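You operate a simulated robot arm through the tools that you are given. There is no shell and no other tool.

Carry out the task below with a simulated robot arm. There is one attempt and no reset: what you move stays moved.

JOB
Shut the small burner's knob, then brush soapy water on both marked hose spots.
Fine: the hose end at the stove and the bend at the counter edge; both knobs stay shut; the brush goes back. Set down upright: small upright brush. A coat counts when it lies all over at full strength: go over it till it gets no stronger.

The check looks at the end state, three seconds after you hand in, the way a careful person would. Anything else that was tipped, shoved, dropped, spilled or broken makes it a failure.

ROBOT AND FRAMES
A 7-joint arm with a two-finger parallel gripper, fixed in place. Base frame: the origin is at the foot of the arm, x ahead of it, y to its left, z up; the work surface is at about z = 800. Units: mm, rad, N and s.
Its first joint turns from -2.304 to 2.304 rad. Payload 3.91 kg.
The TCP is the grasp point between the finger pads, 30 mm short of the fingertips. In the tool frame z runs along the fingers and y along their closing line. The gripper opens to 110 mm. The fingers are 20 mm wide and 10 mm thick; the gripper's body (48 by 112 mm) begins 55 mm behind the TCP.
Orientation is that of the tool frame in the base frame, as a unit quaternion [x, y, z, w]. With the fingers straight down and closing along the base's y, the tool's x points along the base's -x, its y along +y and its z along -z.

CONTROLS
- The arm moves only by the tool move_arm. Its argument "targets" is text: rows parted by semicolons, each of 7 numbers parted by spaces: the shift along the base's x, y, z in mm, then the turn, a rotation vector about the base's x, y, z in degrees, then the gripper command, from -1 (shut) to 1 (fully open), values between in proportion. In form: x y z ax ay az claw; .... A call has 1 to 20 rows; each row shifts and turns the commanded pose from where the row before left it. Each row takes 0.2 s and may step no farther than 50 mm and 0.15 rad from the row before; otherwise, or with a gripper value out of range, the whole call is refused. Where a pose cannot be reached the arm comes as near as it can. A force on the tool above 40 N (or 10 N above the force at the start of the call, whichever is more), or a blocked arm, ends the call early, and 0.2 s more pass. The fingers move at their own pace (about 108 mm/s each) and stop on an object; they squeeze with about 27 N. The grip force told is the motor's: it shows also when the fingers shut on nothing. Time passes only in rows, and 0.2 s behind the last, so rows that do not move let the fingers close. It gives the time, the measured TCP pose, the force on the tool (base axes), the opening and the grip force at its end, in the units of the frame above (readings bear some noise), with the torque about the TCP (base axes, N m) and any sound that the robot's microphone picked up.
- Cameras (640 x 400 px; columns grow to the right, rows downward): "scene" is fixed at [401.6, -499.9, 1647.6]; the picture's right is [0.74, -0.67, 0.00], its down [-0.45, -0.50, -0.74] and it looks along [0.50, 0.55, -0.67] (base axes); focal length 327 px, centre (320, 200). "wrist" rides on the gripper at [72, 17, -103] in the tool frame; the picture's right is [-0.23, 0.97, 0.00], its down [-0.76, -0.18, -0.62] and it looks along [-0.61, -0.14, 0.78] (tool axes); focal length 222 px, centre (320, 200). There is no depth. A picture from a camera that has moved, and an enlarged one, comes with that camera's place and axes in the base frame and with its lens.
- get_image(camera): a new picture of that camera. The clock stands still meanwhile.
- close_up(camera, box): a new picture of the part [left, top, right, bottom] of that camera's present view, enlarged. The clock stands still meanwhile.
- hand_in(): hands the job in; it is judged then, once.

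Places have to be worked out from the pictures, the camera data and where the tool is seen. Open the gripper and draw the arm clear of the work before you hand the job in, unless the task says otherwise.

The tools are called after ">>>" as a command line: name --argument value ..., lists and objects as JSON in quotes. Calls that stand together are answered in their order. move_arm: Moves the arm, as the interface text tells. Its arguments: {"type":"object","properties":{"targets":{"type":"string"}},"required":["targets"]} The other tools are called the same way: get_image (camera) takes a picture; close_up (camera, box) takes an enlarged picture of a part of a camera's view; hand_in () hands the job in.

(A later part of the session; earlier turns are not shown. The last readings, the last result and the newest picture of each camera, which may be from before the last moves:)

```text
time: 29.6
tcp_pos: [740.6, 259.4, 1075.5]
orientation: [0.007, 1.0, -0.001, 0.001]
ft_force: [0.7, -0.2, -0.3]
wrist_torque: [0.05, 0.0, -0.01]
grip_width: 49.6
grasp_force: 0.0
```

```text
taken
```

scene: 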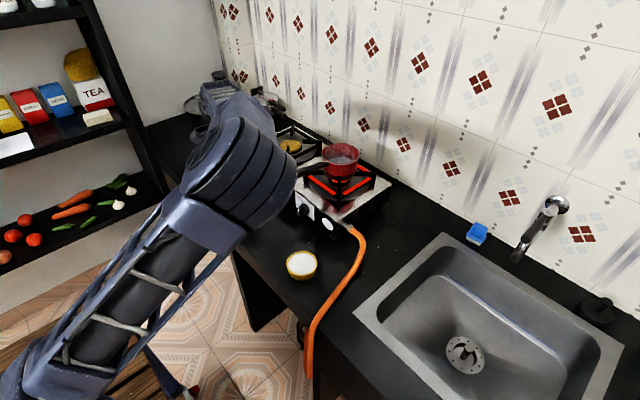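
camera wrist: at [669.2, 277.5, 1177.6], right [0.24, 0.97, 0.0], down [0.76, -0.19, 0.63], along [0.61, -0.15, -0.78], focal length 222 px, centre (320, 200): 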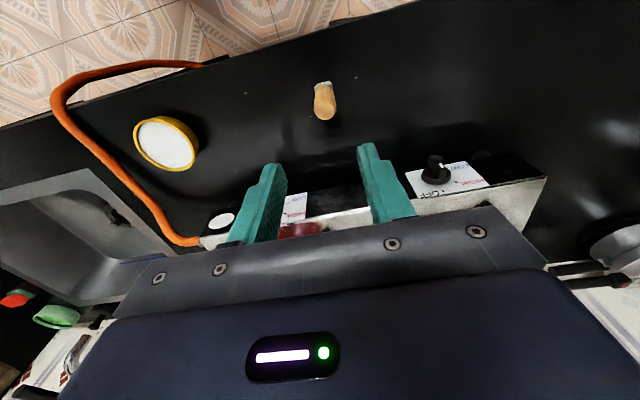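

Both knobs show OFF from above, and the brush is in view. I'll zoom in on it to fix its position and heights for the grasp.

>>> close_up --camera "wrist" --box '[280, 60, 370, 130]'

>>> close_up --camera "wrist" --box '[40, 50, 240, 250]'

>>> close_up --camera "wrist" --box '[390, 140, 510, 220]'

```text
5.71 times, centred on (325, 95) of wrist
camera zoom: at [669.2, 277.5, 1177.6], right [0.24, 0.97, 0.0], down [0.76, -0.19, 0.63], along [0.61, -0.15, -0.78], focal length 1269 px, centre (291, 800)
```

zoom: 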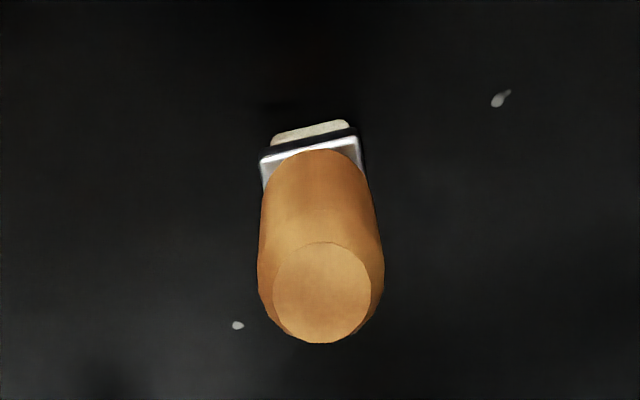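

```text
2.00 times, centred on (140, 150) of wrist
camera zoom: at [669.2, 277.5, 1177.6], right [0.24, 0.97, 0.0], down [0.76, -0.19, 0.63], along [0.61, -0.15, -0.78], focal length 444 px, centre (680, 300)
```

zoom: 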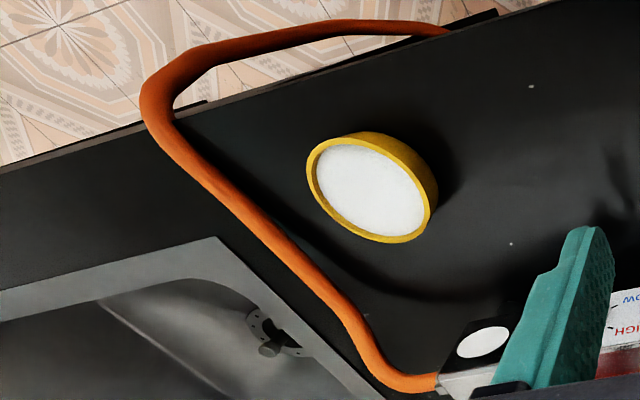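

```text
5.00 times, centred on (450, 180) of wrist
camera zoom: at [669.2, 277.5, 1177.6], right [0.24, 0.97, 0.0], down [0.76, -0.19, 0.63], along [0.61, -0.15, -0.78], focal length 1111 px, centre (-330, 300)
```

zoom: 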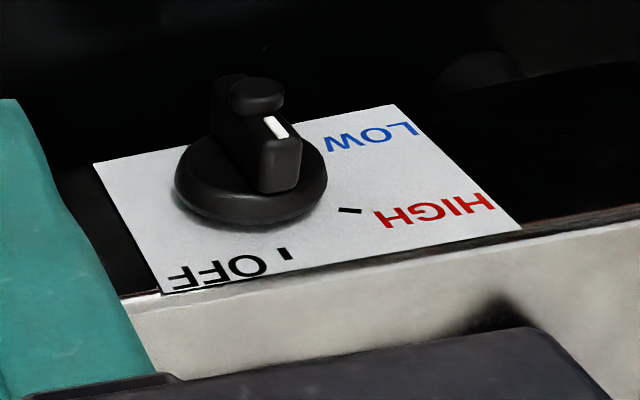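

The left knob is at OFF as well. The brush handle axis is near (749, 263.6) with its top at about z 920, roughly 26 mm thick. I'll centre over it and come down with a 60 mm opening.

>>> move_arm --targets "8.4 4.2 -20 0 0 0 0.09;0 0 -40 0 0 0 0.09;0 0 -30 0 0 0 0.09;0 0 0 0 0 0 0.09"

>>> close_up --camera "wrist" --box '[200, 60, 440, 240]'

>>> get_image --camera "scene"

```text
time: 30.6
tcp_pos: [752.5, 262.7, 985.1]
orientation: [0.009, 1.0, -0.002, 0.001]
ft_force: [0.4, 0.2, 0.5]
wrist_torque: [0.0, 0.0, -0.02]
grip_width: 59.9
grasp_force: 0.0
```

```text
2.22 times, centred on (320, 150) of wrist
camera zoom: at [680.5, 281.7, 1088.0], right [0.24, 0.97, 0.0], down [0.76, -0.19, 0.63], along [0.61, -0.15, -0.78], focal length 494 px, centre (320, 311)
```

zoom: 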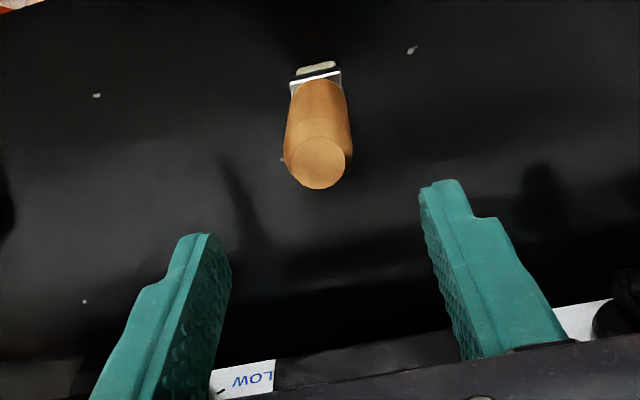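

```text
taken
```

scene: 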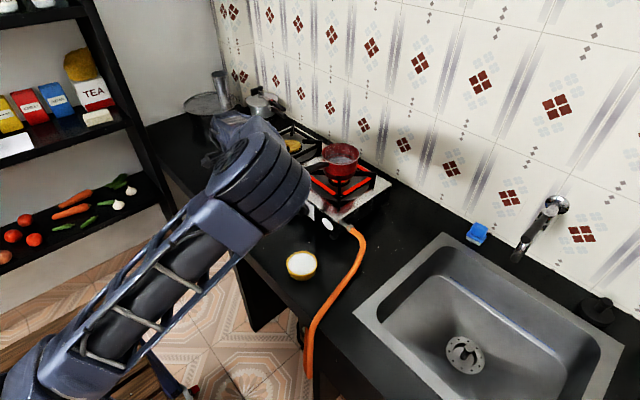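

The handle top is about 5.5 mm to the base side of the gripper axis, so I'll correct that and descend to z ≈ 888.

>>> move_arm --targets "-5.5 0.3 -20 0 0 0 0.09;0 0 -30 0 0 0 0.09;0 0 -27 0 0 0 0.09;0 0 -20 0 0 0 0.09;0 0 0 0 0 0 0.09"

>>> close_up --camera "wrist" --box '[200, 60, 440, 240]'

```text
time: 31.8
tcp_pos: [745.3, 264.8, 887.0]
orientation: [0.007, 1.0, -0.001, 0.003]
ft_force: [0.4, 1.1, 0.5]
wrist_torque: [0.02, -0.03, -0.01]
grip_width: 60.0
grasp_force: 0.1
```

```text
2.22 times, centred on (320, 150) of wrist
camera zoom: at [672.6, 284.0, 990.6], right [0.24, 0.97, 0.0], down [0.76, -0.19, 0.63], along [0.61, -0.15, -0.78], focal length 494 px, centre (320, 311)
```

zoom: 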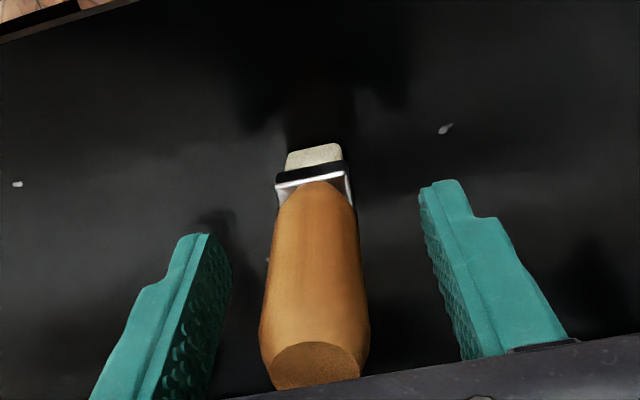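

The handle sits between the pads, within about 1.5 mm of centre. Closing.

>>> move_arm --targets "0 0 0 0 0 0 -0.3;0 0 0 0 0 0 -0.6;0 0 0 0 0 0 -1;0 0 0 0 0 0 -1"

>>> close_up --camera "wrist" --box '[200, 60, 440, 240]'

```text
time: 32.8
tcp_pos: [746.1, 265.6, 887.5]
orientation: [0.009, 1.0, -0.002, 0.002]
ft_force: [0.7, 0.3, -0.3]
wrist_torque: [0.06, 0.01, 0.01]
grip_width: 25.9
grasp_force: 26.9
```

```text
2.22 times, centred on (320, 150) of wrist
camera zoom: at [672.6, 284.0, 990.8], right [0.24, 0.97, 0.0], down [0.76, -0.19, 0.63], along [0.61, -0.15, -0.78], focal length 494 px, centre (320, 311)
```

zoom: 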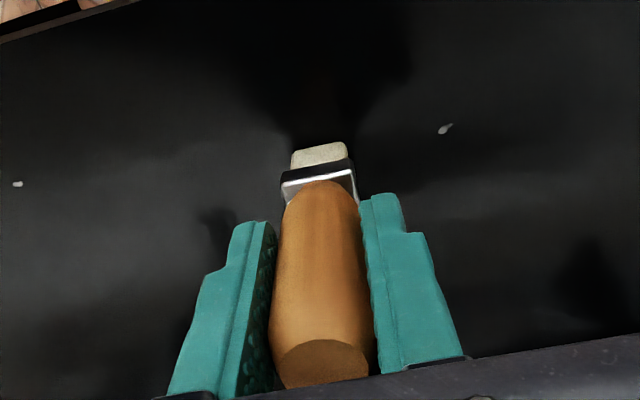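

The handle is held at 25.9 mm, with TCP 87.4 mm above the bristle tips at (746, 265, 887.4). I'll note that as the return place. Lifting straight up, then over towards the bowl near (765, -15).

>>> move_arm --targets "0 0 15 0 0 0 -1;0 0 30 0 0 0 -1;0 0 35 0 0 0 -1;0 0 35 0 0 0 -1;3 -40 0 0 0 0 -1;3 -40 0 0 0 0 -1;3 -40 0 0 0 0 -1;3 -40 0 0 0 0 -1;3 -40 0 0 0 0 -1;2 -40 0 0 0 0 -1;0 0 0 0 0 0 -1"

>>> get_image --camera "wrist"

>>> get_image --camera "scene"

```text
time: 35.2
tcp_pos: [762.4, 24.1, 1006.0]
orientation: [0.008, 1.0, -0.002, 0.003]
ft_force: [0.0, -1.2, -1.1]
wrist_torque: [-0.04, 0.02, 0.03]
grip_width: 25.8
grasp_force: 26.8
```

```text
taken
camera wrist: at [689.7, 43.2, 1107.6], right [0.24, 0.97, 0.0], down [0.76, -0.19, 0.63], along [0.61, -0.15, -0.78], focal length 222 px, centre (320, 200)
```

wrist: 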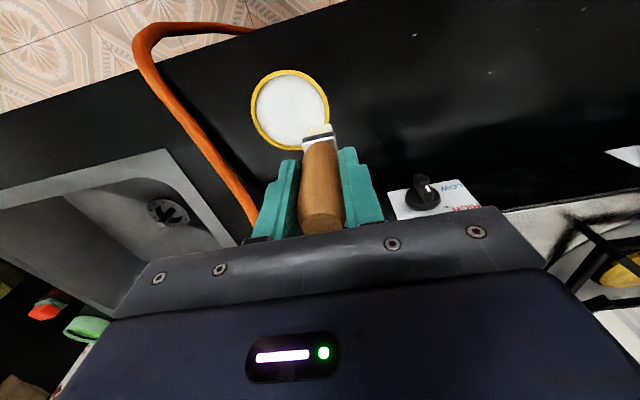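

```text
taken
```

scene: 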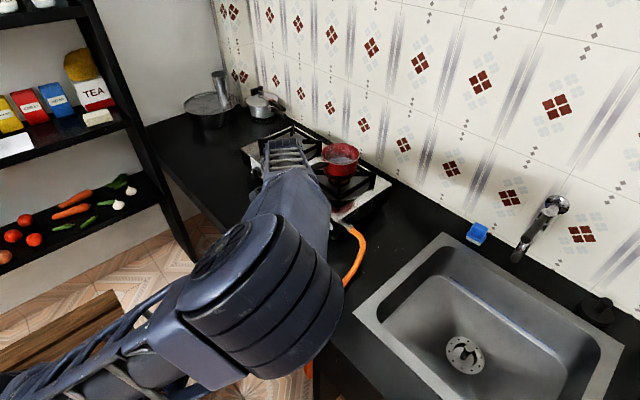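

The arm's elbow blocks the scene camera in this yaw. I'll yaw the tool -90° here, well above the bowl, which earlier brought the elbow back up and also puts the bristles' wide side across the hose at the stove.

>>> move_arm --targets "0 0 0 0 0 -7.5 -1;0 0 0 0 0 -7.5 -1;0 0 0 0 0 -7.5 -1;0 0 0 0 0 -7.5 -1;0 0 0 0 0 -7.5 -1;0 0 0 0 0 -7.5 -1;0 0 0 0 0 -7.5 -1;0 0 0 0 0 -7.5 -1;0 0 0 0 0 -7.5 -1;0 0 0 0 0 -7.5 -1;0 0 0 0 0 -7.5 -1;0 0 0 0 0 -7.5 -1"

>>> get_image --camera "wrist"

>>> get_image --camera "scene"

```text
time: 37.8
tcp_pos: [762.0, 23.3, 1004.8]
orientation: [0.713, 0.701, -0.003, 0.0]
ft_force: [-0.1, 0.1, -0.6]
wrist_torque: [0.01, 0.01, 0.02]
grip_width: 25.7
grasp_force: 27.4
```

```text
taken
camera wrist: at [779.5, 96.2, 1107.5], right [0.97, -0.24, 0.0], down [-0.19, -0.76, 0.63], along [-0.16, -0.61, -0.78], focal length 222 px, centre (320, 200)
```

wrist: 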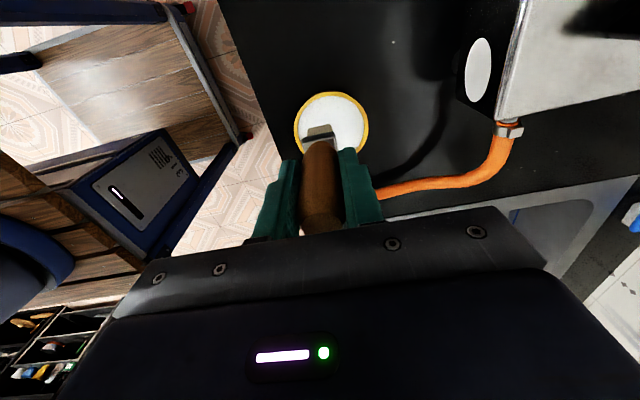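

```text
taken
```

scene: 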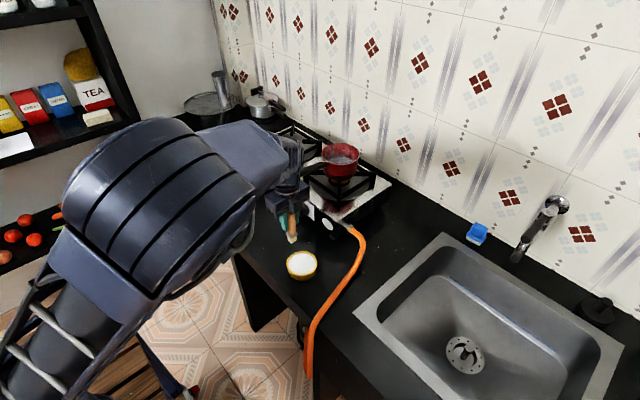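

Now the scene camera sees gripper, bowl and hose. I'll zoom on the bowl from the wrist and on both hose spots to plan the dip and strokes.

>>> close_up --camera "wrist" --box '[270, 80, 400, 180]'

>>> close_up --camera "wrist" --box '[440, 80, 560, 200]'

>>> close_up --camera "scene" --box '[260, 190, 340, 290]'

>>> close_up --camera "scene" --box '[290, 290, 350, 340]'

```text
4.00 times, centred on (335, 130) of wrist
camera zoom: at [779.5, 96.2, 1107.5], right [0.97, -0.24, 0.0], down [-0.19, -0.76, 0.63], along [-0.16, -0.61, -0.78], focal length 888 px, centre (260, 480)
```

zoom: 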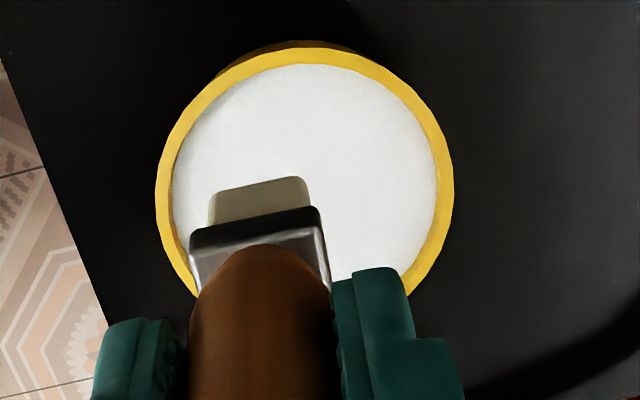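

```text
3.33 times, centred on (500, 140) of wrist
camera zoom: at [779.5, 96.2, 1107.5], right [0.97, -0.24, 0.0], down [-0.19, -0.76, 0.63], along [-0.16, -0.61, -0.78], focal length 740 px, centre (-280, 400)
```

zoom: 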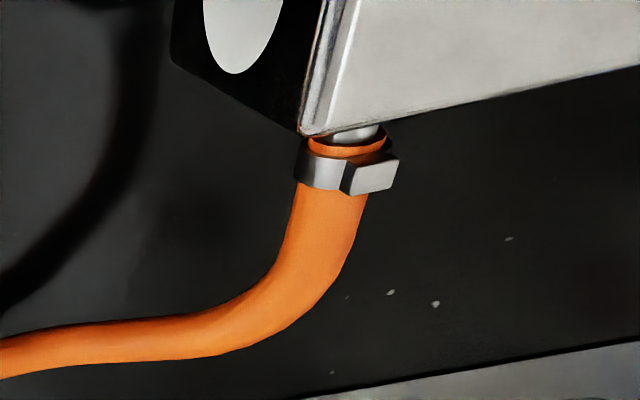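

```text
4.00 times, centred on (300, 240) of scene
camera zoom: at [401.6, -499.9, 1647.6], right [0.74, -0.67, 0.0], down [-0.45, -0.5, -0.74], along [0.5, 0.55, -0.67], focal length 1307 px, centre (400, 40)
```

zoom: 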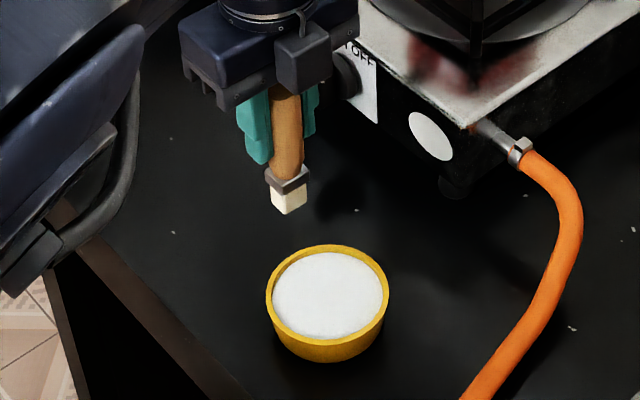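

```text
8.00 times, centred on (320, 315) of scene
camera zoom: at [401.6, -499.9, 1647.6], right [0.74, -0.67, 0.0], down [-0.45, -0.5, -0.74], along [0.5, 0.55, -0.67], focal length 2613 px, centre (320, -720)
```

zoom: 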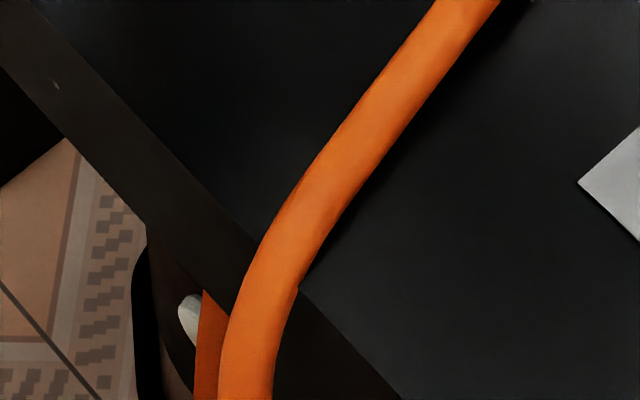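

The bristle block is about 16 × 21 mm, centred ~5.5 mm to tool -x of the grasp axis, and the bowl centre is near (766, -12) with its rim at about z 828. I'll move over it and dip in to bristle tips ≈ z 812, slowly.

>>> move_arm --targets "4 -30 0 0 0 0 -1;0 0 -40 0 0 0 -1;0 0 -30 0 0 0 -1;0 0 -15 0 0 0 -1;0 0 -8 0 0 0 -1;0 0 0 0 0 0 -1"

>>> close_up --camera "wrist" --box '[240, 60, 420, 200]'

>>> close_up --camera "scene" --box '[260, 210, 340, 290]'

```text
time: 39.2
tcp_pos: [766.7, -5.9, 915.0]
orientation: [0.713, 0.701, -0.002, 0.001]
ft_force: [1.2, 2.3, 20.4]
wrist_torque: [0.02, -0.09, 0.01]
grip_width: 25.9
grasp_force: 27.0
```

```text
2.86 times, centred on (330, 130) of wrist
camera zoom: at [783.8, 67.4, 1016.8], right [0.97, -0.24, 0.0], down [-0.19, -0.76, 0.63], along [-0.15, -0.61, -0.78], focal length 635 px, centre (291, 400)
```

zoom: 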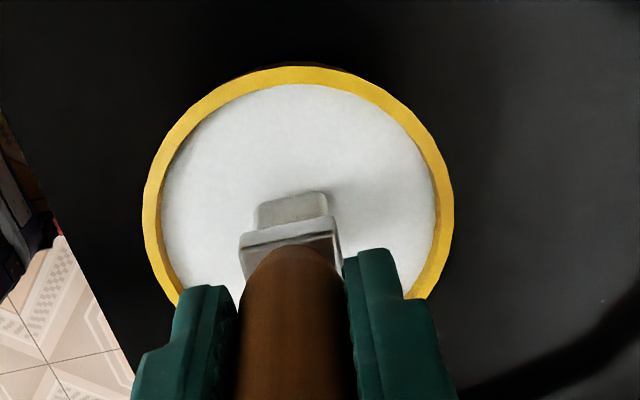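

```text
5.00 times, centred on (300, 250) of scene
camera zoom: at [401.6, -499.9, 1647.6], right [0.74, -0.67, 0.0], down [-0.45, -0.5, -0.74], along [0.5, 0.55, -0.67], focal length 1633 px, centre (420, -50)
```

zoom: 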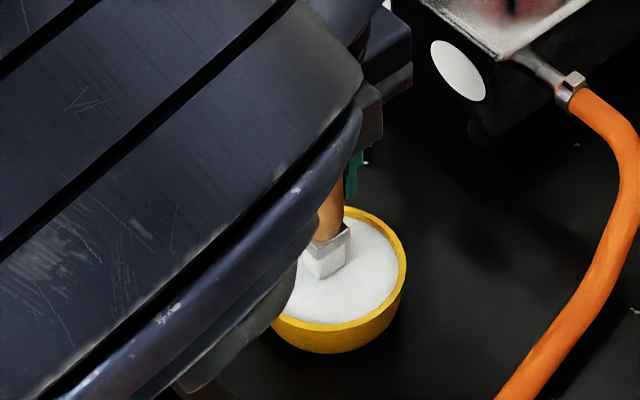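

The bristles touch the suds surface at tip height ≈ 827 (20 N) and have turned white. I'll ease up and lift gently, then check the brush and the bowl.

>>> move_arm --targets "0 0 1.5 0 0 0 -1;0 0 0 0 0 0 -1;0 0 2 0 0 0 -1;0 0 10 0 0 0 -1;0 0 20 0 0 0 -1;0 0 30 0 0 0 -1;0 0 30 0 0 0 -1;0 0 0 0 0 0 -1"

>>> close_up --camera "wrist" --box '[240, 60, 420, 200]'

>>> get_image --camera "scene"

```text
time: 41.0
tcp_pos: [765.9, -5.4, 1005.1]
orientation: [0.713, 0.702, -0.002, 0.0]
ft_force: [0.4, 1.1, -0.5]
wrist_torque: [0.0, 0.02, 0.01]
grip_width: 25.6
grasp_force: 27.3
```

```text
2.86 times, centred on (330, 130) of wrist
camera zoom: at [783.2, 67.8, 1107.9], right [0.97, -0.24, 0.0], down [-0.19, -0.76, 0.63], along [-0.15, -0.61, -0.78], focal length 635 px, centre (291, 400)
```

zoom: 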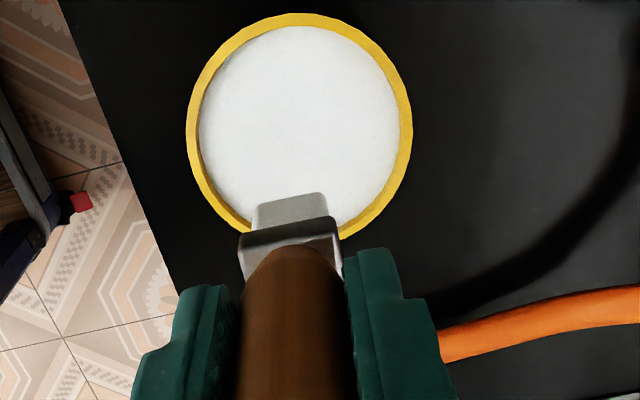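

```text
taken
```

scene: 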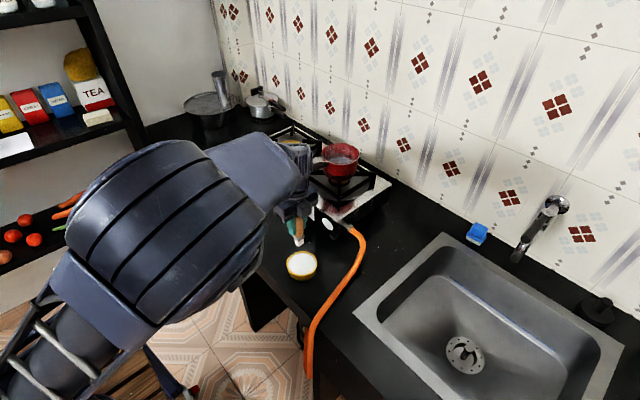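

The bristles are now white with suds and the bowl hasn't moved. The brush seems to have slid up a few mm in the grip when it met the suds, so I'll zoom to re-measure its tip offset.

>>> close_up --camera "wrist" --box '[290, 110, 360, 170]'

>>> close_up --camera "scene" --box '[275, 200, 325, 250]'

>>> close_up --camera "scene" --box '[280, 240, 325, 290]'

```text
6.67 times, centred on (325, 140) of wrist
camera zoom: at [783.2, 67.8, 1107.9], right [0.97, -0.24, 0.0], down [-0.19, -0.76, 0.63], along [-0.15, -0.61, -0.78], focal length 1481 px, centre (287, 600)
```

zoom: 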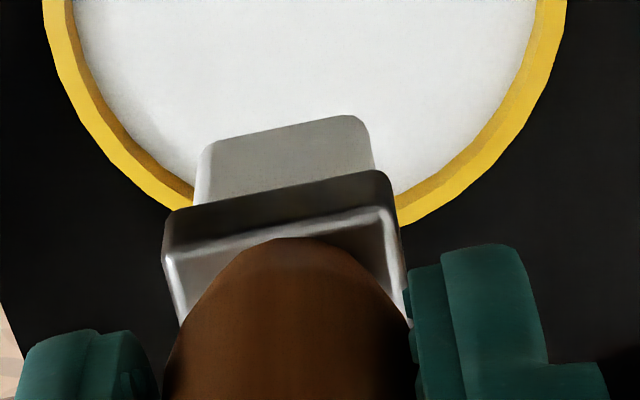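

```text
8.00 times, centred on (300, 225) of scene
camera zoom: at [401.6, -499.9, 1647.6], right [0.74, -0.67, 0.0], down [-0.45, -0.5, -0.74], along [0.5, 0.55, -0.67], focal length 2613 px, centre (480, 0)
```

zoom: 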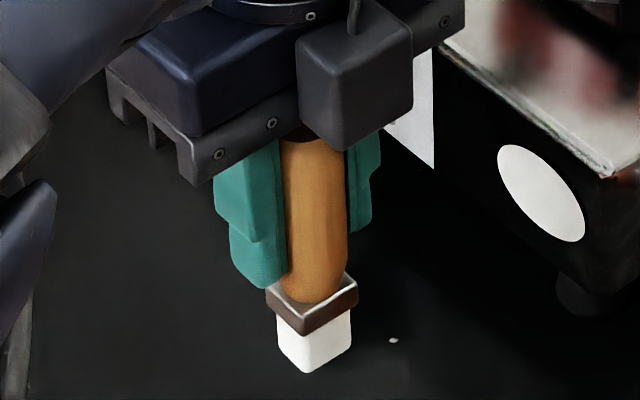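

```text
8.00 times, centred on (302, 265) of scene
camera zoom: at [401.6, -499.9, 1647.6], right [0.74, -0.67, 0.0], down [-0.45, -0.5, -0.74], along [0.5, 0.55, -0.67], focal length 2613 px, centre (460, -320)
```

zoom: 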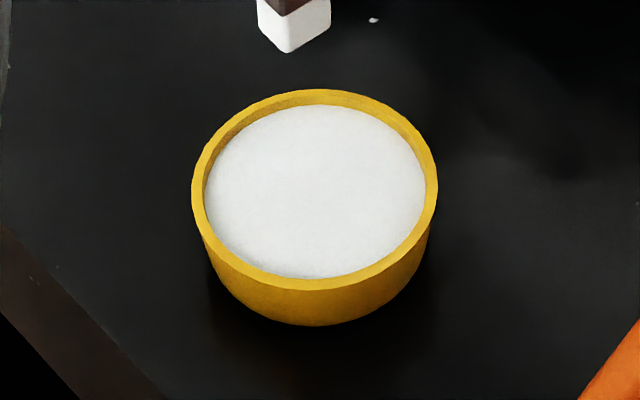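

The bristle tips now sit about 80.5 mm below the TCP. Triangulating the hose end: the clamp is near (948, -45, 880) and the hose leaves along -y from there, ~20 mm thick with its top at about z 890. I'll move to y ≈ -55 first and then out along +x, staying about 30 mm above the hose.

>>> move_arm --targets "0 -25 5 0 0 0 -1;0 -25 5 0 0 0 -1;40 0 0 0 0 0 -1;40 0 0 0 0 0 -1;40 0 0 0 0 0 -1;30 0 0 0 0 0 -1;15 0 0 0 0 0 -1;0 0 0 0 0 0 -1"

>>> get_image --camera "wrist"

>>> get_image --camera "scene"

```text
time: 42.8
tcp_pos: [931.9, -57.1, 1017.5]
orientation: [0.712, 0.702, -0.003, 0.001]
ft_force: [0.0, 0.0, 0.1]
wrist_torque: [-0.01, 0.03, -0.02]
grip_width: 26.1
grasp_force: 27.5
```

```text
taken
camera wrist: at [949.3, 16.0, 1118.9], right [0.97, -0.24, 0.0], down [-0.19, -0.76, 0.63], along [-0.15, -0.61, -0.78], focal length 222 px, centre (320, 200)
```

wrist: 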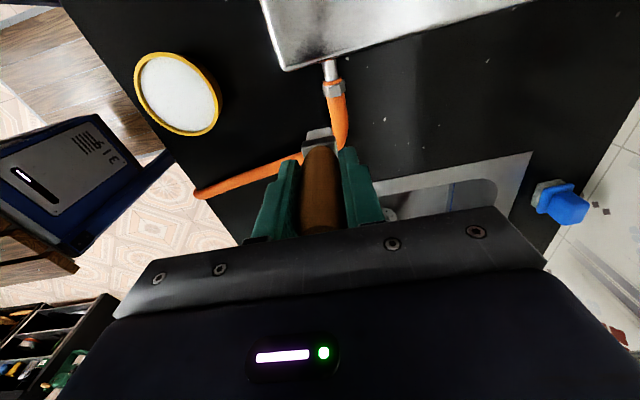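

```text
taken
```

scene: 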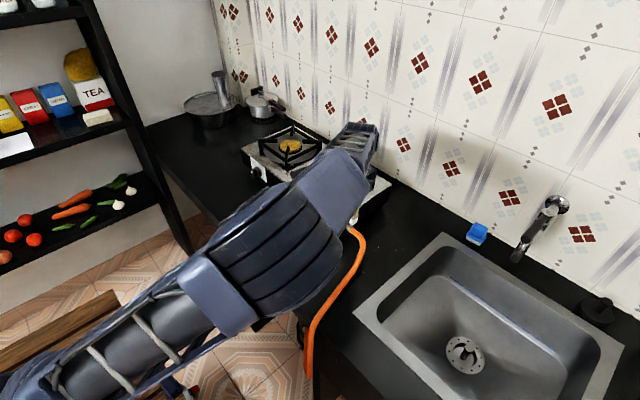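

The clamp is near (950, -40) and the hose runs along -y at x ≈ 950. Zooming in to see how far the brush is from it.

>>> close_up --camera "wrist" --box '[270, 40, 390, 170]'

>>> close_up --camera "scene" --box '[320, 120, 400, 260]'

```text
3.08 times, centred on (330, 105) of wrist
camera zoom: at [949.3, 16.0, 1118.9], right [0.97, -0.24, 0.0], down [-0.19, -0.76, 0.63], along [-0.15, -0.61, -0.78], focal length 684 px, centre (289, 492)
```

zoom: 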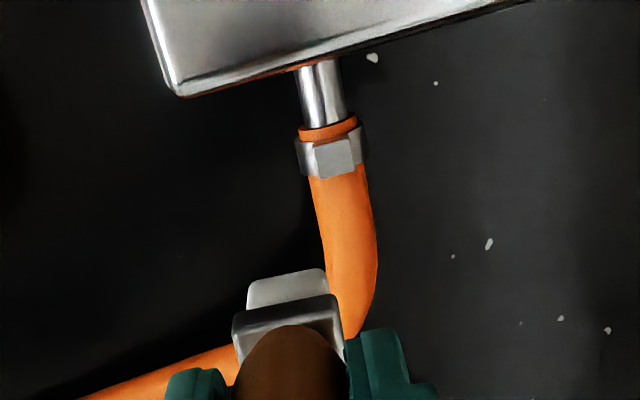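

```text
2.86 times, centred on (360, 190) of scene
camera zoom: at [401.6, -499.9, 1647.6], right [0.74, -0.67, 0.0], down [-0.45, -0.5, -0.74], along [0.5, 0.55, -0.67], focal length 933 px, centre (206, 229)
```

zoom: 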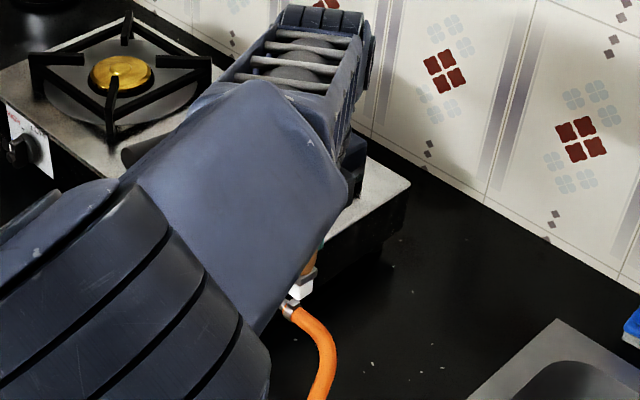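

The bristles are about 18 mm short of the hose in x. I'll centre over the hose, then come down in small steps watching the force.

>>> move_arm --targets "18 0 0 0 0 0 -1;0 0 -20 0 0 0 -1;0 0 -15 0 0 0 -1;0 0 -4 0 0 0 -1;0 0 0 0 0 0 -1"

>>> close_up --camera "wrist" --box '[270, 40, 390, 170]'

>>> close_up --camera "scene" --box '[330, 200, 390, 250]'

```text
time: 44.0
tcp_pos: [948.6, -56.2, 976.1]
orientation: [0.713, 0.702, -0.003, 0.0]
ft_force: [0.9, -0.2, -0.1]
wrist_torque: [0.0, 0.0, 0.04]
grip_width: 25.9
grasp_force: 26.9
```

```text
3.08 times, centred on (330, 105) of wrist
camera zoom: at [966.5, 16.5, 1079.3], right [0.97, -0.24, 0.0], down [-0.19, -0.76, 0.63], along [-0.15, -0.61, -0.78], focal length 684 px, centre (289, 492)
```

zoom: 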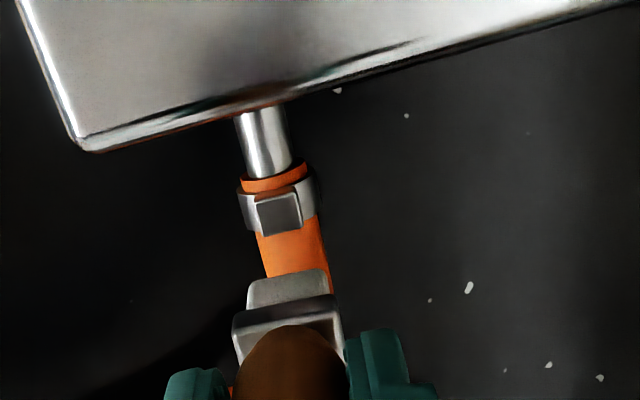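

```text
8.00 times, centred on (360, 225) of scene
camera zoom: at [401.6, -499.9, 1647.6], right [0.74, -0.67, 0.0], down [-0.45, -0.5, -0.74], along [0.5, 0.55, -0.67], focal length 2613 px, centre (0, 0)
```

zoom: 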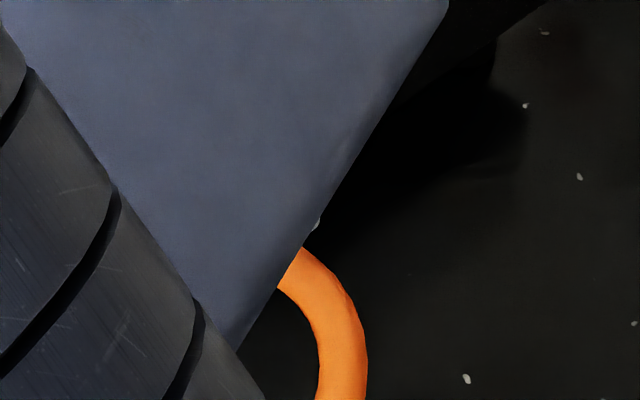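

Bristles sit over the hose just past the clamp, with no contact yet. Shifting 2 mm in +x and lowering in 1.5–2 mm steps to find contact.

>>> move_arm --targets "2 0 -2 0 0 0 -1;0 0 -2 0 0 0 -1;0 0 0 0 0 0 -1"

>>> close_up --camera "wrist" --box '[270, 40, 390, 170]'

```text
time: 44.8
tcp_pos: [950.4, -55.1, 971.7]
orientation: [0.713, 0.701, -0.002, 0.0]
ft_force: [0.0, -0.2, -0.3]
wrist_torque: [-0.01, -0.02, 0.0]
grip_width: 26.1
grasp_force: 26.9
```

```text
3.08 times, centred on (330, 105) of wrist
camera zoom: at [968.6, 17.3, 1074.7], right [0.97, -0.24, 0.0], down [-0.19, -0.76, 0.63], along [-0.15, -0.61, -0.78], focal length 684 px, centre (289, 492)
```

zoom: 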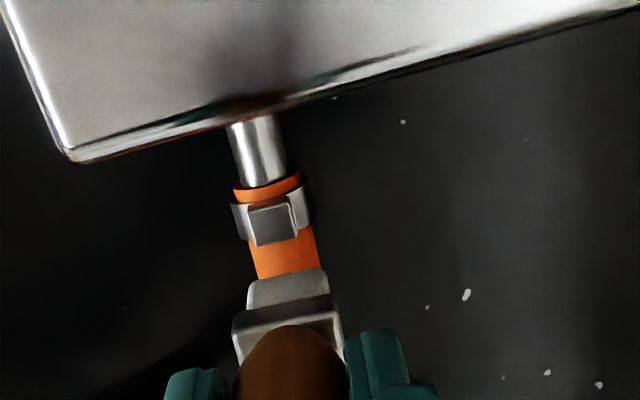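

Still no contact; lowering another 4 mm in small steps.

>>> move_arm --targets "0 0 -2 0 0 0 -1;0 0 -2 0 0 0 -1;0 0 0 0 0 0 -1"

>>> close_up --camera "wrist" --box '[270, 40, 390, 170]'

```text
time: 45.6
tcp_pos: [950.5, -56.1, 967.0]
orientation: [0.712, 0.702, -0.003, 0.0]
ft_force: [-0.2, -0.2, 0.0]
wrist_torque: [0.01, -0.01, 0.01]
grip_width: 26.1
grasp_force: 27.1
```

```text
3.08 times, centred on (330, 105) of wrist
camera zoom: at [968.5, 17.7, 1070.0], right [0.97, -0.24, 0.0], down [-0.19, -0.76, 0.63], along [-0.15, -0.61, -0.78], focal length 684 px, centre (289, 492)
```

zoom: 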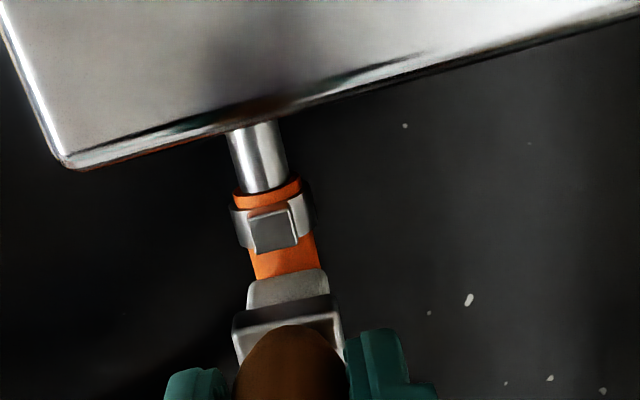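

No contact yet at tip height ≈ 886.5; continuing down 4 mm.

>>> move_arm --targets "0 0 -2 0 0 0 -1;0 0 -2 0 0 0 -1;0 0 0 0 0 0 -1"

>>> close_up --camera "wrist" --box '[270, 40, 390, 170]'

```text
time: 46.4
tcp_pos: [950.0, -57.0, 965.0]
orientation: [0.713, 0.702, -0.003, 0.0]
ft_force: [0.0, 0.6, 0.0]
wrist_torque: [-0.01, -0.02, -0.01]
grip_width: 26.0
grasp_force: 26.8
```

```text
3.08 times, centred on (330, 105) of wrist
camera zoom: at [968.5, 16.9, 1067.0], right [0.97, -0.24, 0.0], down [-0.19, -0.76, 0.63], along [-0.15, -0.61, -0.78], focal length 684 px, centre (289, 492)
```

zoom: 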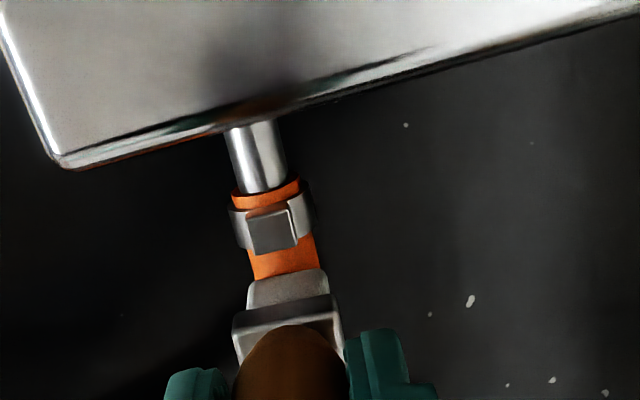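

Triangulating the hose at the clamp from two wrist heights puts its top at about z 878, so contact should come at TCP ≈ 958. Continuing down carefully.

>>> move_arm --targets "0 0 -2 0 0 0 -1;0 0 -2 0 0 0 -1;0 0 0 0 0 0 -1"

>>> close_up --camera "wrist" --box '[270, 40, 390, 170]'

```text
time: 47.2
tcp_pos: [949.9, -56.2, 961.1]
orientation: [0.713, 0.701, -0.002, 0.001]
ft_force: [2.2, -1.8, 22.0]
wrist_torque: [-0.13, -0.1, -0.01]
grip_width: 26.1
grasp_force: 26.7
```

```text
3.08 times, centred on (330, 105) of wrist
camera zoom: at [968.2, 17.4, 1063.9], right [0.97, -0.24, 0.0], down [-0.19, -0.76, 0.63], along [-0.15, -0.61, -0.78], focal length 684 px, centre (289, 492)
```

zoom: 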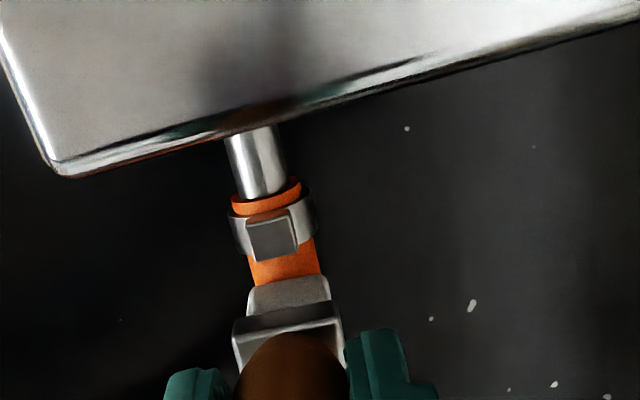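

Contact at TCP ≈ 961 with 22 N and another ~2 mm of slip. I'll ease to a light pressure, make a short stroke along the hose and back, then lift to see what coat appeared.

>>> move_arm --targets "0 0 1.5 0 0 0 -1;0 3 0 0 0 0 -1;0 0 0 0 0 0 -1;0 -4 0 0 0 0 -1;0 -4 0 0 0 0 -1;0 -4 0 0 0 0 -1;0 0 0 0 0 0 -1"

>>> close_up --camera "wrist" --box '[270, 40, 390, 170]'

```text
time: 48.8
tcp_pos: [950.0, -63.1, 961.3]
orientation: [0.712, 0.702, -0.003, 0.0]
ft_force: [-0.1, 4.8, 4.0]
wrist_torque: [0.37, -0.03, -0.01]
grip_width: 25.9
grasp_force: 26.6
```

```text
3.08 times, centred on (330, 105) of wrist
camera zoom: at [968.5, 8.8, 1063.9], right [0.97, -0.24, 0.0], down [-0.19, -0.76, 0.63], along [-0.15, -0.61, -0.78], focal length 684 px, centre (289, 492)
```

zoom: 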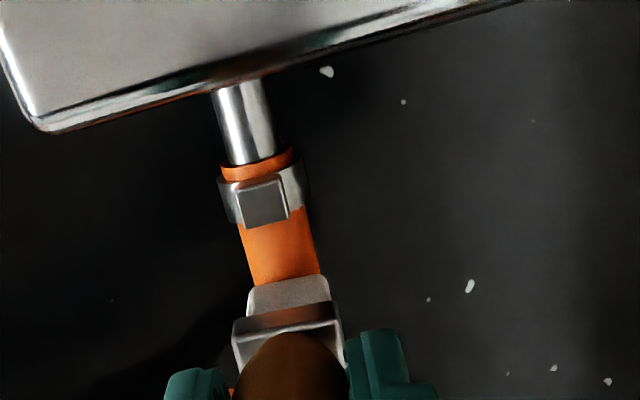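

Light contact now (≈5 N). I'll look closely at the hose surface I just passed over.

>>> close_up --camera "wrist" --box '[300, 90, 345, 135]'

```text
8.89 times, centred on (322, 112) of wrist
camera zoom: at [968.5, 8.8, 1063.9], right [0.97, -0.24, 0.0], down [-0.19, -0.76, 0.63], along [-0.15, -0.61, -0.78], focal length 1974 px, centre (298, 978)
```

zoom: 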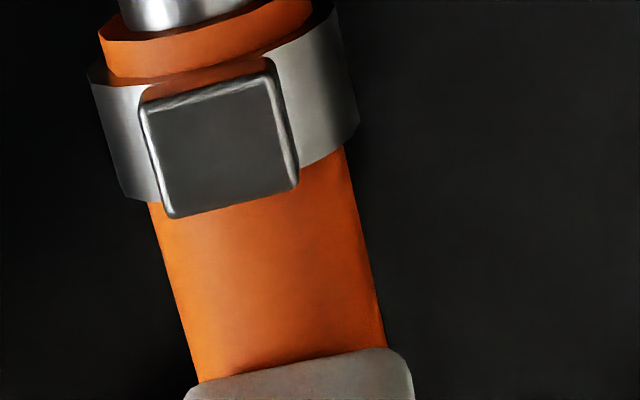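

No clear coat yet. I'll press slightly more and make several full strokes between the clamp edge and about 20 mm further out.

>>> move_arm --targets "0 5 -0.5 0 0 0 -1;0 6 0 0 0 0 -1;0 -6 0 0 0 0 -1;0 -7 0 0 0 0 -1;0 -7 0 0 0 0 -1;0 7 0 0 0 0 -1;0 7 0 0 0 0 -1;0 6 0 0 0 0 -1;0 -6 0 0 0 0 -1;0 -7 0 0 0 0 -1;0 -7 0 0 0 0 -1;0 0 0 0 0 0 -1"

>>> close_up --camera "wrist" --box '[290, 60, 360, 140]'

```text
time: 51.4
tcp_pos: [950.4, -74.2, 963.5]
orientation: [0.712, 0.702, -0.004, 0.0]
ft_force: [0.1, -0.6, -1.0]
wrist_torque: [0.0, 0.0, 0.02]
grip_width: 26.1
grasp_force: 27.0
```

```text
5.00 times, centred on (325, 100) of wrist
camera zoom: at [968.7, -1.8, 1064.2], right [0.97, -0.24, 0.0], down [-0.19, -0.76, 0.63], along [-0.15, -0.61, -0.78], focal length 1111 px, centre (295, 700)
```

zoom: 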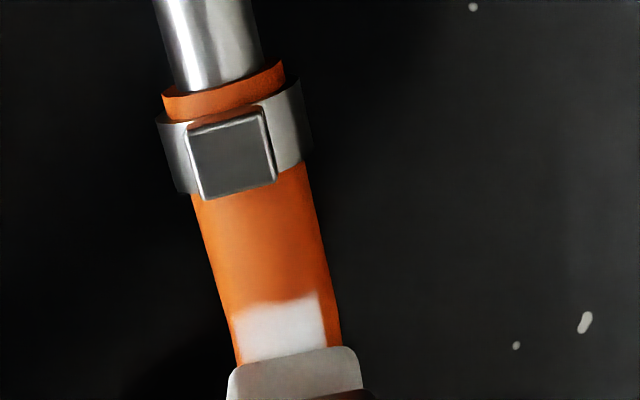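

White suds now show on the hose beginning about 65 mm out (y ≈ -65). I'll lift off and step aside to see the extent of the coated patch.

>>> move_arm --targets "0 0 10 0 0 0 -1;0 0 25 0 0 0 -1;-20 0 15 0 0 0 -1;-25 20 0 0 0 0 -1;0 0 0 0 0 0 -1"

>>> get_image --camera "wrist"

>>> close_up --camera "wrist" --box '[310, 60, 430, 180]'

>>> close_up --camera "scene" --box '[330, 200, 390, 260]'

```text
time: 52.6
tcp_pos: [906.1, -52.9, 1013.8]
orientation: [0.713, 0.702, -0.003, -0.001]
ft_force: [0.8, -0.2, -0.1]
wrist_torque: [0.02, -0.01, 0.02]
grip_width: 25.9
grasp_force: 26.6
```

```text
taken
camera wrist: at [924.2, 20.5, 1116.8], right [0.97, -0.24, 0.0], down [-0.19, -0.76, 0.63], along [-0.15, -0.61, -0.78], focal length 222 px, centre (320, 200)
```

wrist: 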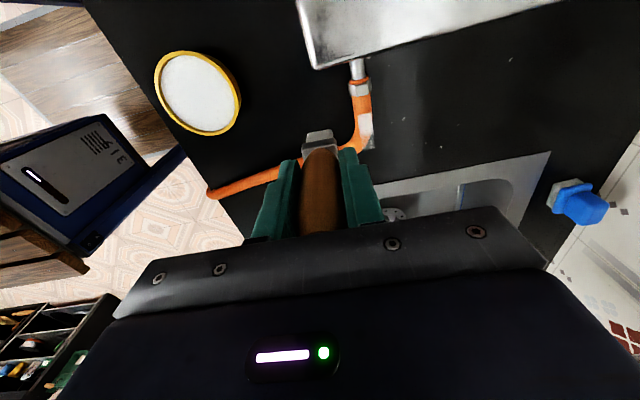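

```text
3.33 times, centred on (370, 120) of wrist
camera zoom: at [924.2, 20.5, 1116.8], right [0.97, -0.24, 0.0], down [-0.19, -0.76, 0.63], along [-0.15, -0.61, -0.78], focal length 740 px, centre (153, 467)
```

zoom: 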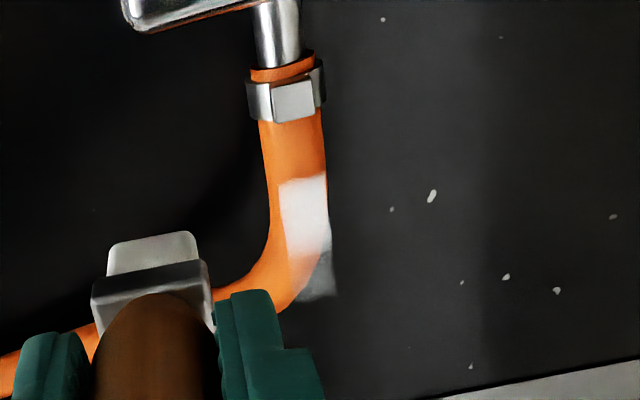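

```text
6.67 times, centred on (360, 230) of scene
camera zoom: at [401.6, -499.9, 1647.6], right [0.74, -0.67, 0.0], down [-0.45, -0.5, -0.74], along [0.5, 0.55, -0.67], focal length 2178 px, centre (53, 0)
```

zoom: 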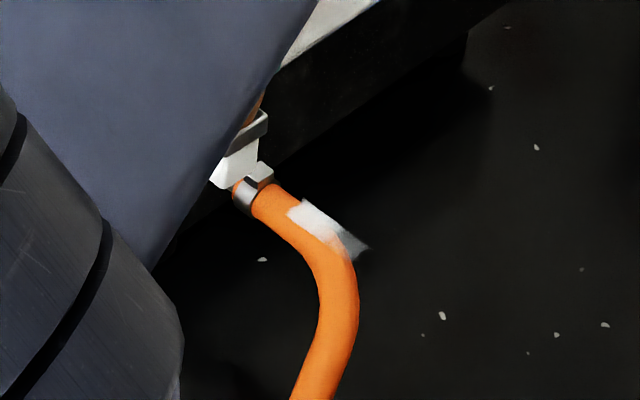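

The coat shows as a flat strip about 14 × 42 mm on top of the hose end, spanning x ≈ 944–958 and y ≈ -66 to -108. It is bright near the stove and still weak at the outer end. I'll return and stroke the entire length, going a bit beyond both ends.

>>> move_arm --targets "25 -4 -10 0 0 0 -1;20 -4 -15 0 0 0 -1;0 0 -15 0 0 0 -1;0 0 -8 0 0 0 -1;0 0 -3 0 0 0 -1;0 0 -1.5 0 0 0 -1;0 0 0 0 0 0 -1"

>>> close_up --camera "wrist" --box '[290, 60, 360, 140]'

```text
time: 54.2
tcp_pos: [950.8, -63.0, 960.7]
orientation: [0.713, 0.701, -0.001, 0.001]
ft_force: [-0.8, -0.8, 21.5]
wrist_torque: [0.08, 0.03, -0.05]
grip_width: 25.8
grasp_force: 27.4
```

```text
5.00 times, centred on (325, 100) of wrist
camera zoom: at [968.7, 11.3, 1063.7], right [0.97, -0.24, 0.0], down [-0.19, -0.76, 0.63], along [-0.15, -0.61, -0.78], focal length 1111 px, centre (295, 700)
```

zoom: 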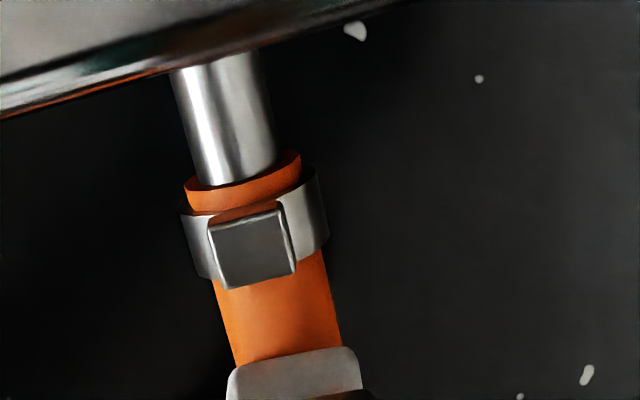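

Contact is firm (21 N) without further slip. Easing 1 mm and stroking three passes over the full strip.

>>> move_arm --targets "0 0 1.2 0 0 0 -1;0 -7 0 0 0 0 -1;0 -7 0 0 0 0 -1;0 -7 0 0 0 0 -1;0 -7 0 0 0 0 -1;0 -7 0 0 0 0 -1;0 -7 0 0 0 0 -1;0 7 0 0 0 0 -1;0 7 0 0 0 0 -1;0 7 0 0 0 0 -1;0 7 0 0 0 0 -1;0 7 0 0 0 0 -1;0 7 0 0 0 0 -1;0 -7 0 0 0 0 -1;0 -7 0 0 0 0 -1;0 -7 0 0 0 0 -1;0 -7 0 0 0 0 -1;0 -7 0 0 0 0 -1;0 -7 0 0 0 0 -1;0 0 0 0 0 0 -1"

>>> close_up --camera "wrist" --box '[290, 40, 380, 140]'

>>> close_up --camera "scene" --box '[330, 200, 390, 260]'

```text
time: 58.4
tcp_pos: [949.0, -102.7, 961.1]
orientation: [0.713, 0.701, -0.003, 0.0]
ft_force: [0.4, 0.7, -0.1]
wrist_torque: [0.0, 0.01, -0.02]
grip_width: 25.9
grasp_force: 26.7
```

```text
4.00 times, centred on (335, 90) of wrist
camera zoom: at [967.3, -30.9, 1063.2], right [0.97, -0.24, 0.0], down [-0.19, -0.76, 0.63], along [-0.15, -0.61, -0.78], focal length 888 px, centre (260, 640)
```

zoom: 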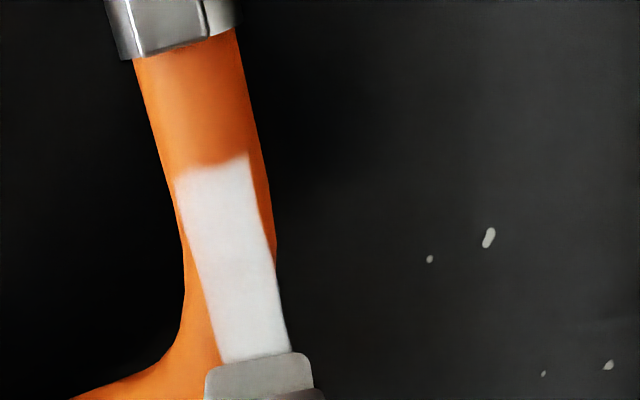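

```text
6.67 times, centred on (360, 230) of scene
camera zoom: at [401.6, -499.9, 1647.6], right [0.74, -0.67, 0.0], down [-0.45, -0.5, -0.74], along [0.5, 0.55, -0.67], focal length 2178 px, centre (53, 0)
```

zoom: 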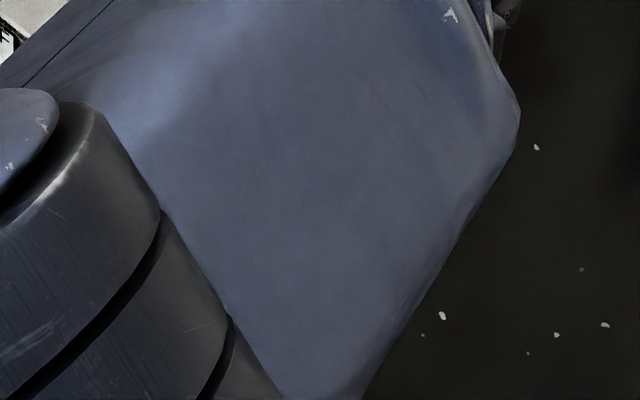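

The strip is now solid white along its visible length. I'll lift off and step aside to check the outer end under the brush.

>>> move_arm --targets "0 0 10 0 0 0 -1;0 10 25 0 0 0 -1;-20 20 15 0 0 0 -1;-25 20 0 0 0 0 -1;0 0 0 0 0 0 -1"

>>> close_up --camera "wrist" --box '[310, 60, 430, 180]'

>>> close_up --camera "scene" --box '[330, 200, 390, 260]'

```text
time: 59.6
tcp_pos: [906.3, -55.9, 1012.9]
orientation: [0.713, 0.701, -0.002, 0.0]
ft_force: [0.2, -0.6, -1.1]
wrist_torque: [0.03, 0.0, 0.01]
grip_width: 26.0
grasp_force: 27.1
```

```text
3.33 times, centred on (370, 120) of wrist
camera zoom: at [925.2, 16.6, 1114.5], right [0.97, -0.24, 0.0], down [-0.19, -0.76, 0.63], along [-0.15, -0.61, -0.78], focal length 740 px, centre (153, 467)
```

zoom: 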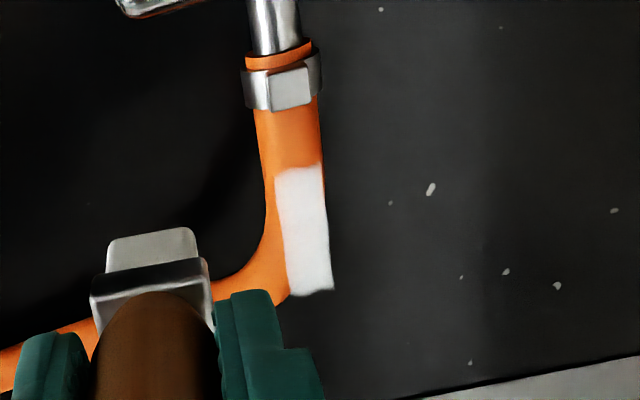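

```text
6.67 times, centred on (360, 230) of scene
camera zoom: at [401.6, -499.9, 1647.6], right [0.74, -0.67, 0.0], down [-0.45, -0.5, -0.74], along [0.5, 0.55, -0.67], focal length 2178 px, centre (53, 0)
```

zoom: 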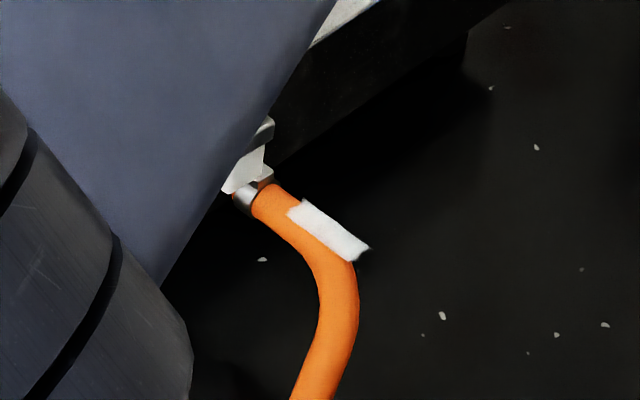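

The strip is a bounded patch and is now white to its outer end. Zooming hard to judge evenness and edges.

>>> close_up --camera "wrist" --box '[345, 85, 380, 130]'

>>> close_up --camera "scene" --box '[350, 215, 375, 240]'

```text
8.89 times, centred on (362, 108) of wrist
camera zoom: at [925.2, 16.6, 1114.5], right [0.97, -0.24, 0.0], down [-0.19, -0.76, 0.63], along [-0.15, -0.61, -0.78], focal length 1974 px, centre (-58, 1022)
```

zoom: 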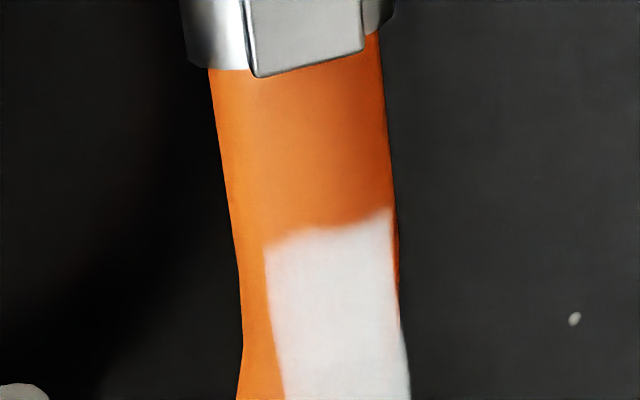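

```text
16.00 times, centred on (362, 228) of scene
camera zoom: at [401.6, -499.9, 1647.6], right [0.74, -0.67, 0.0], down [-0.45, -0.5, -0.74], along [0.5, 0.55, -0.67], focal length 5226 px, centre (-360, -240)
```

zoom: 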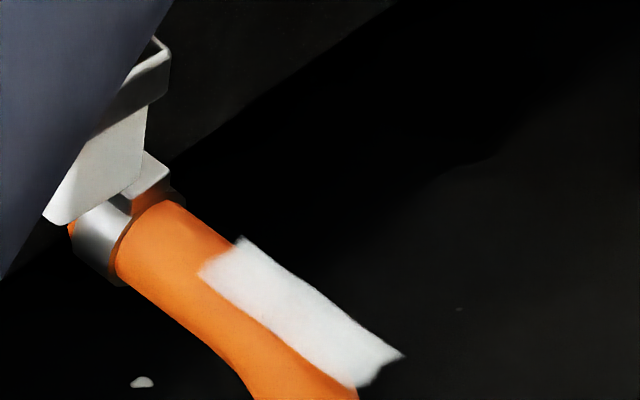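

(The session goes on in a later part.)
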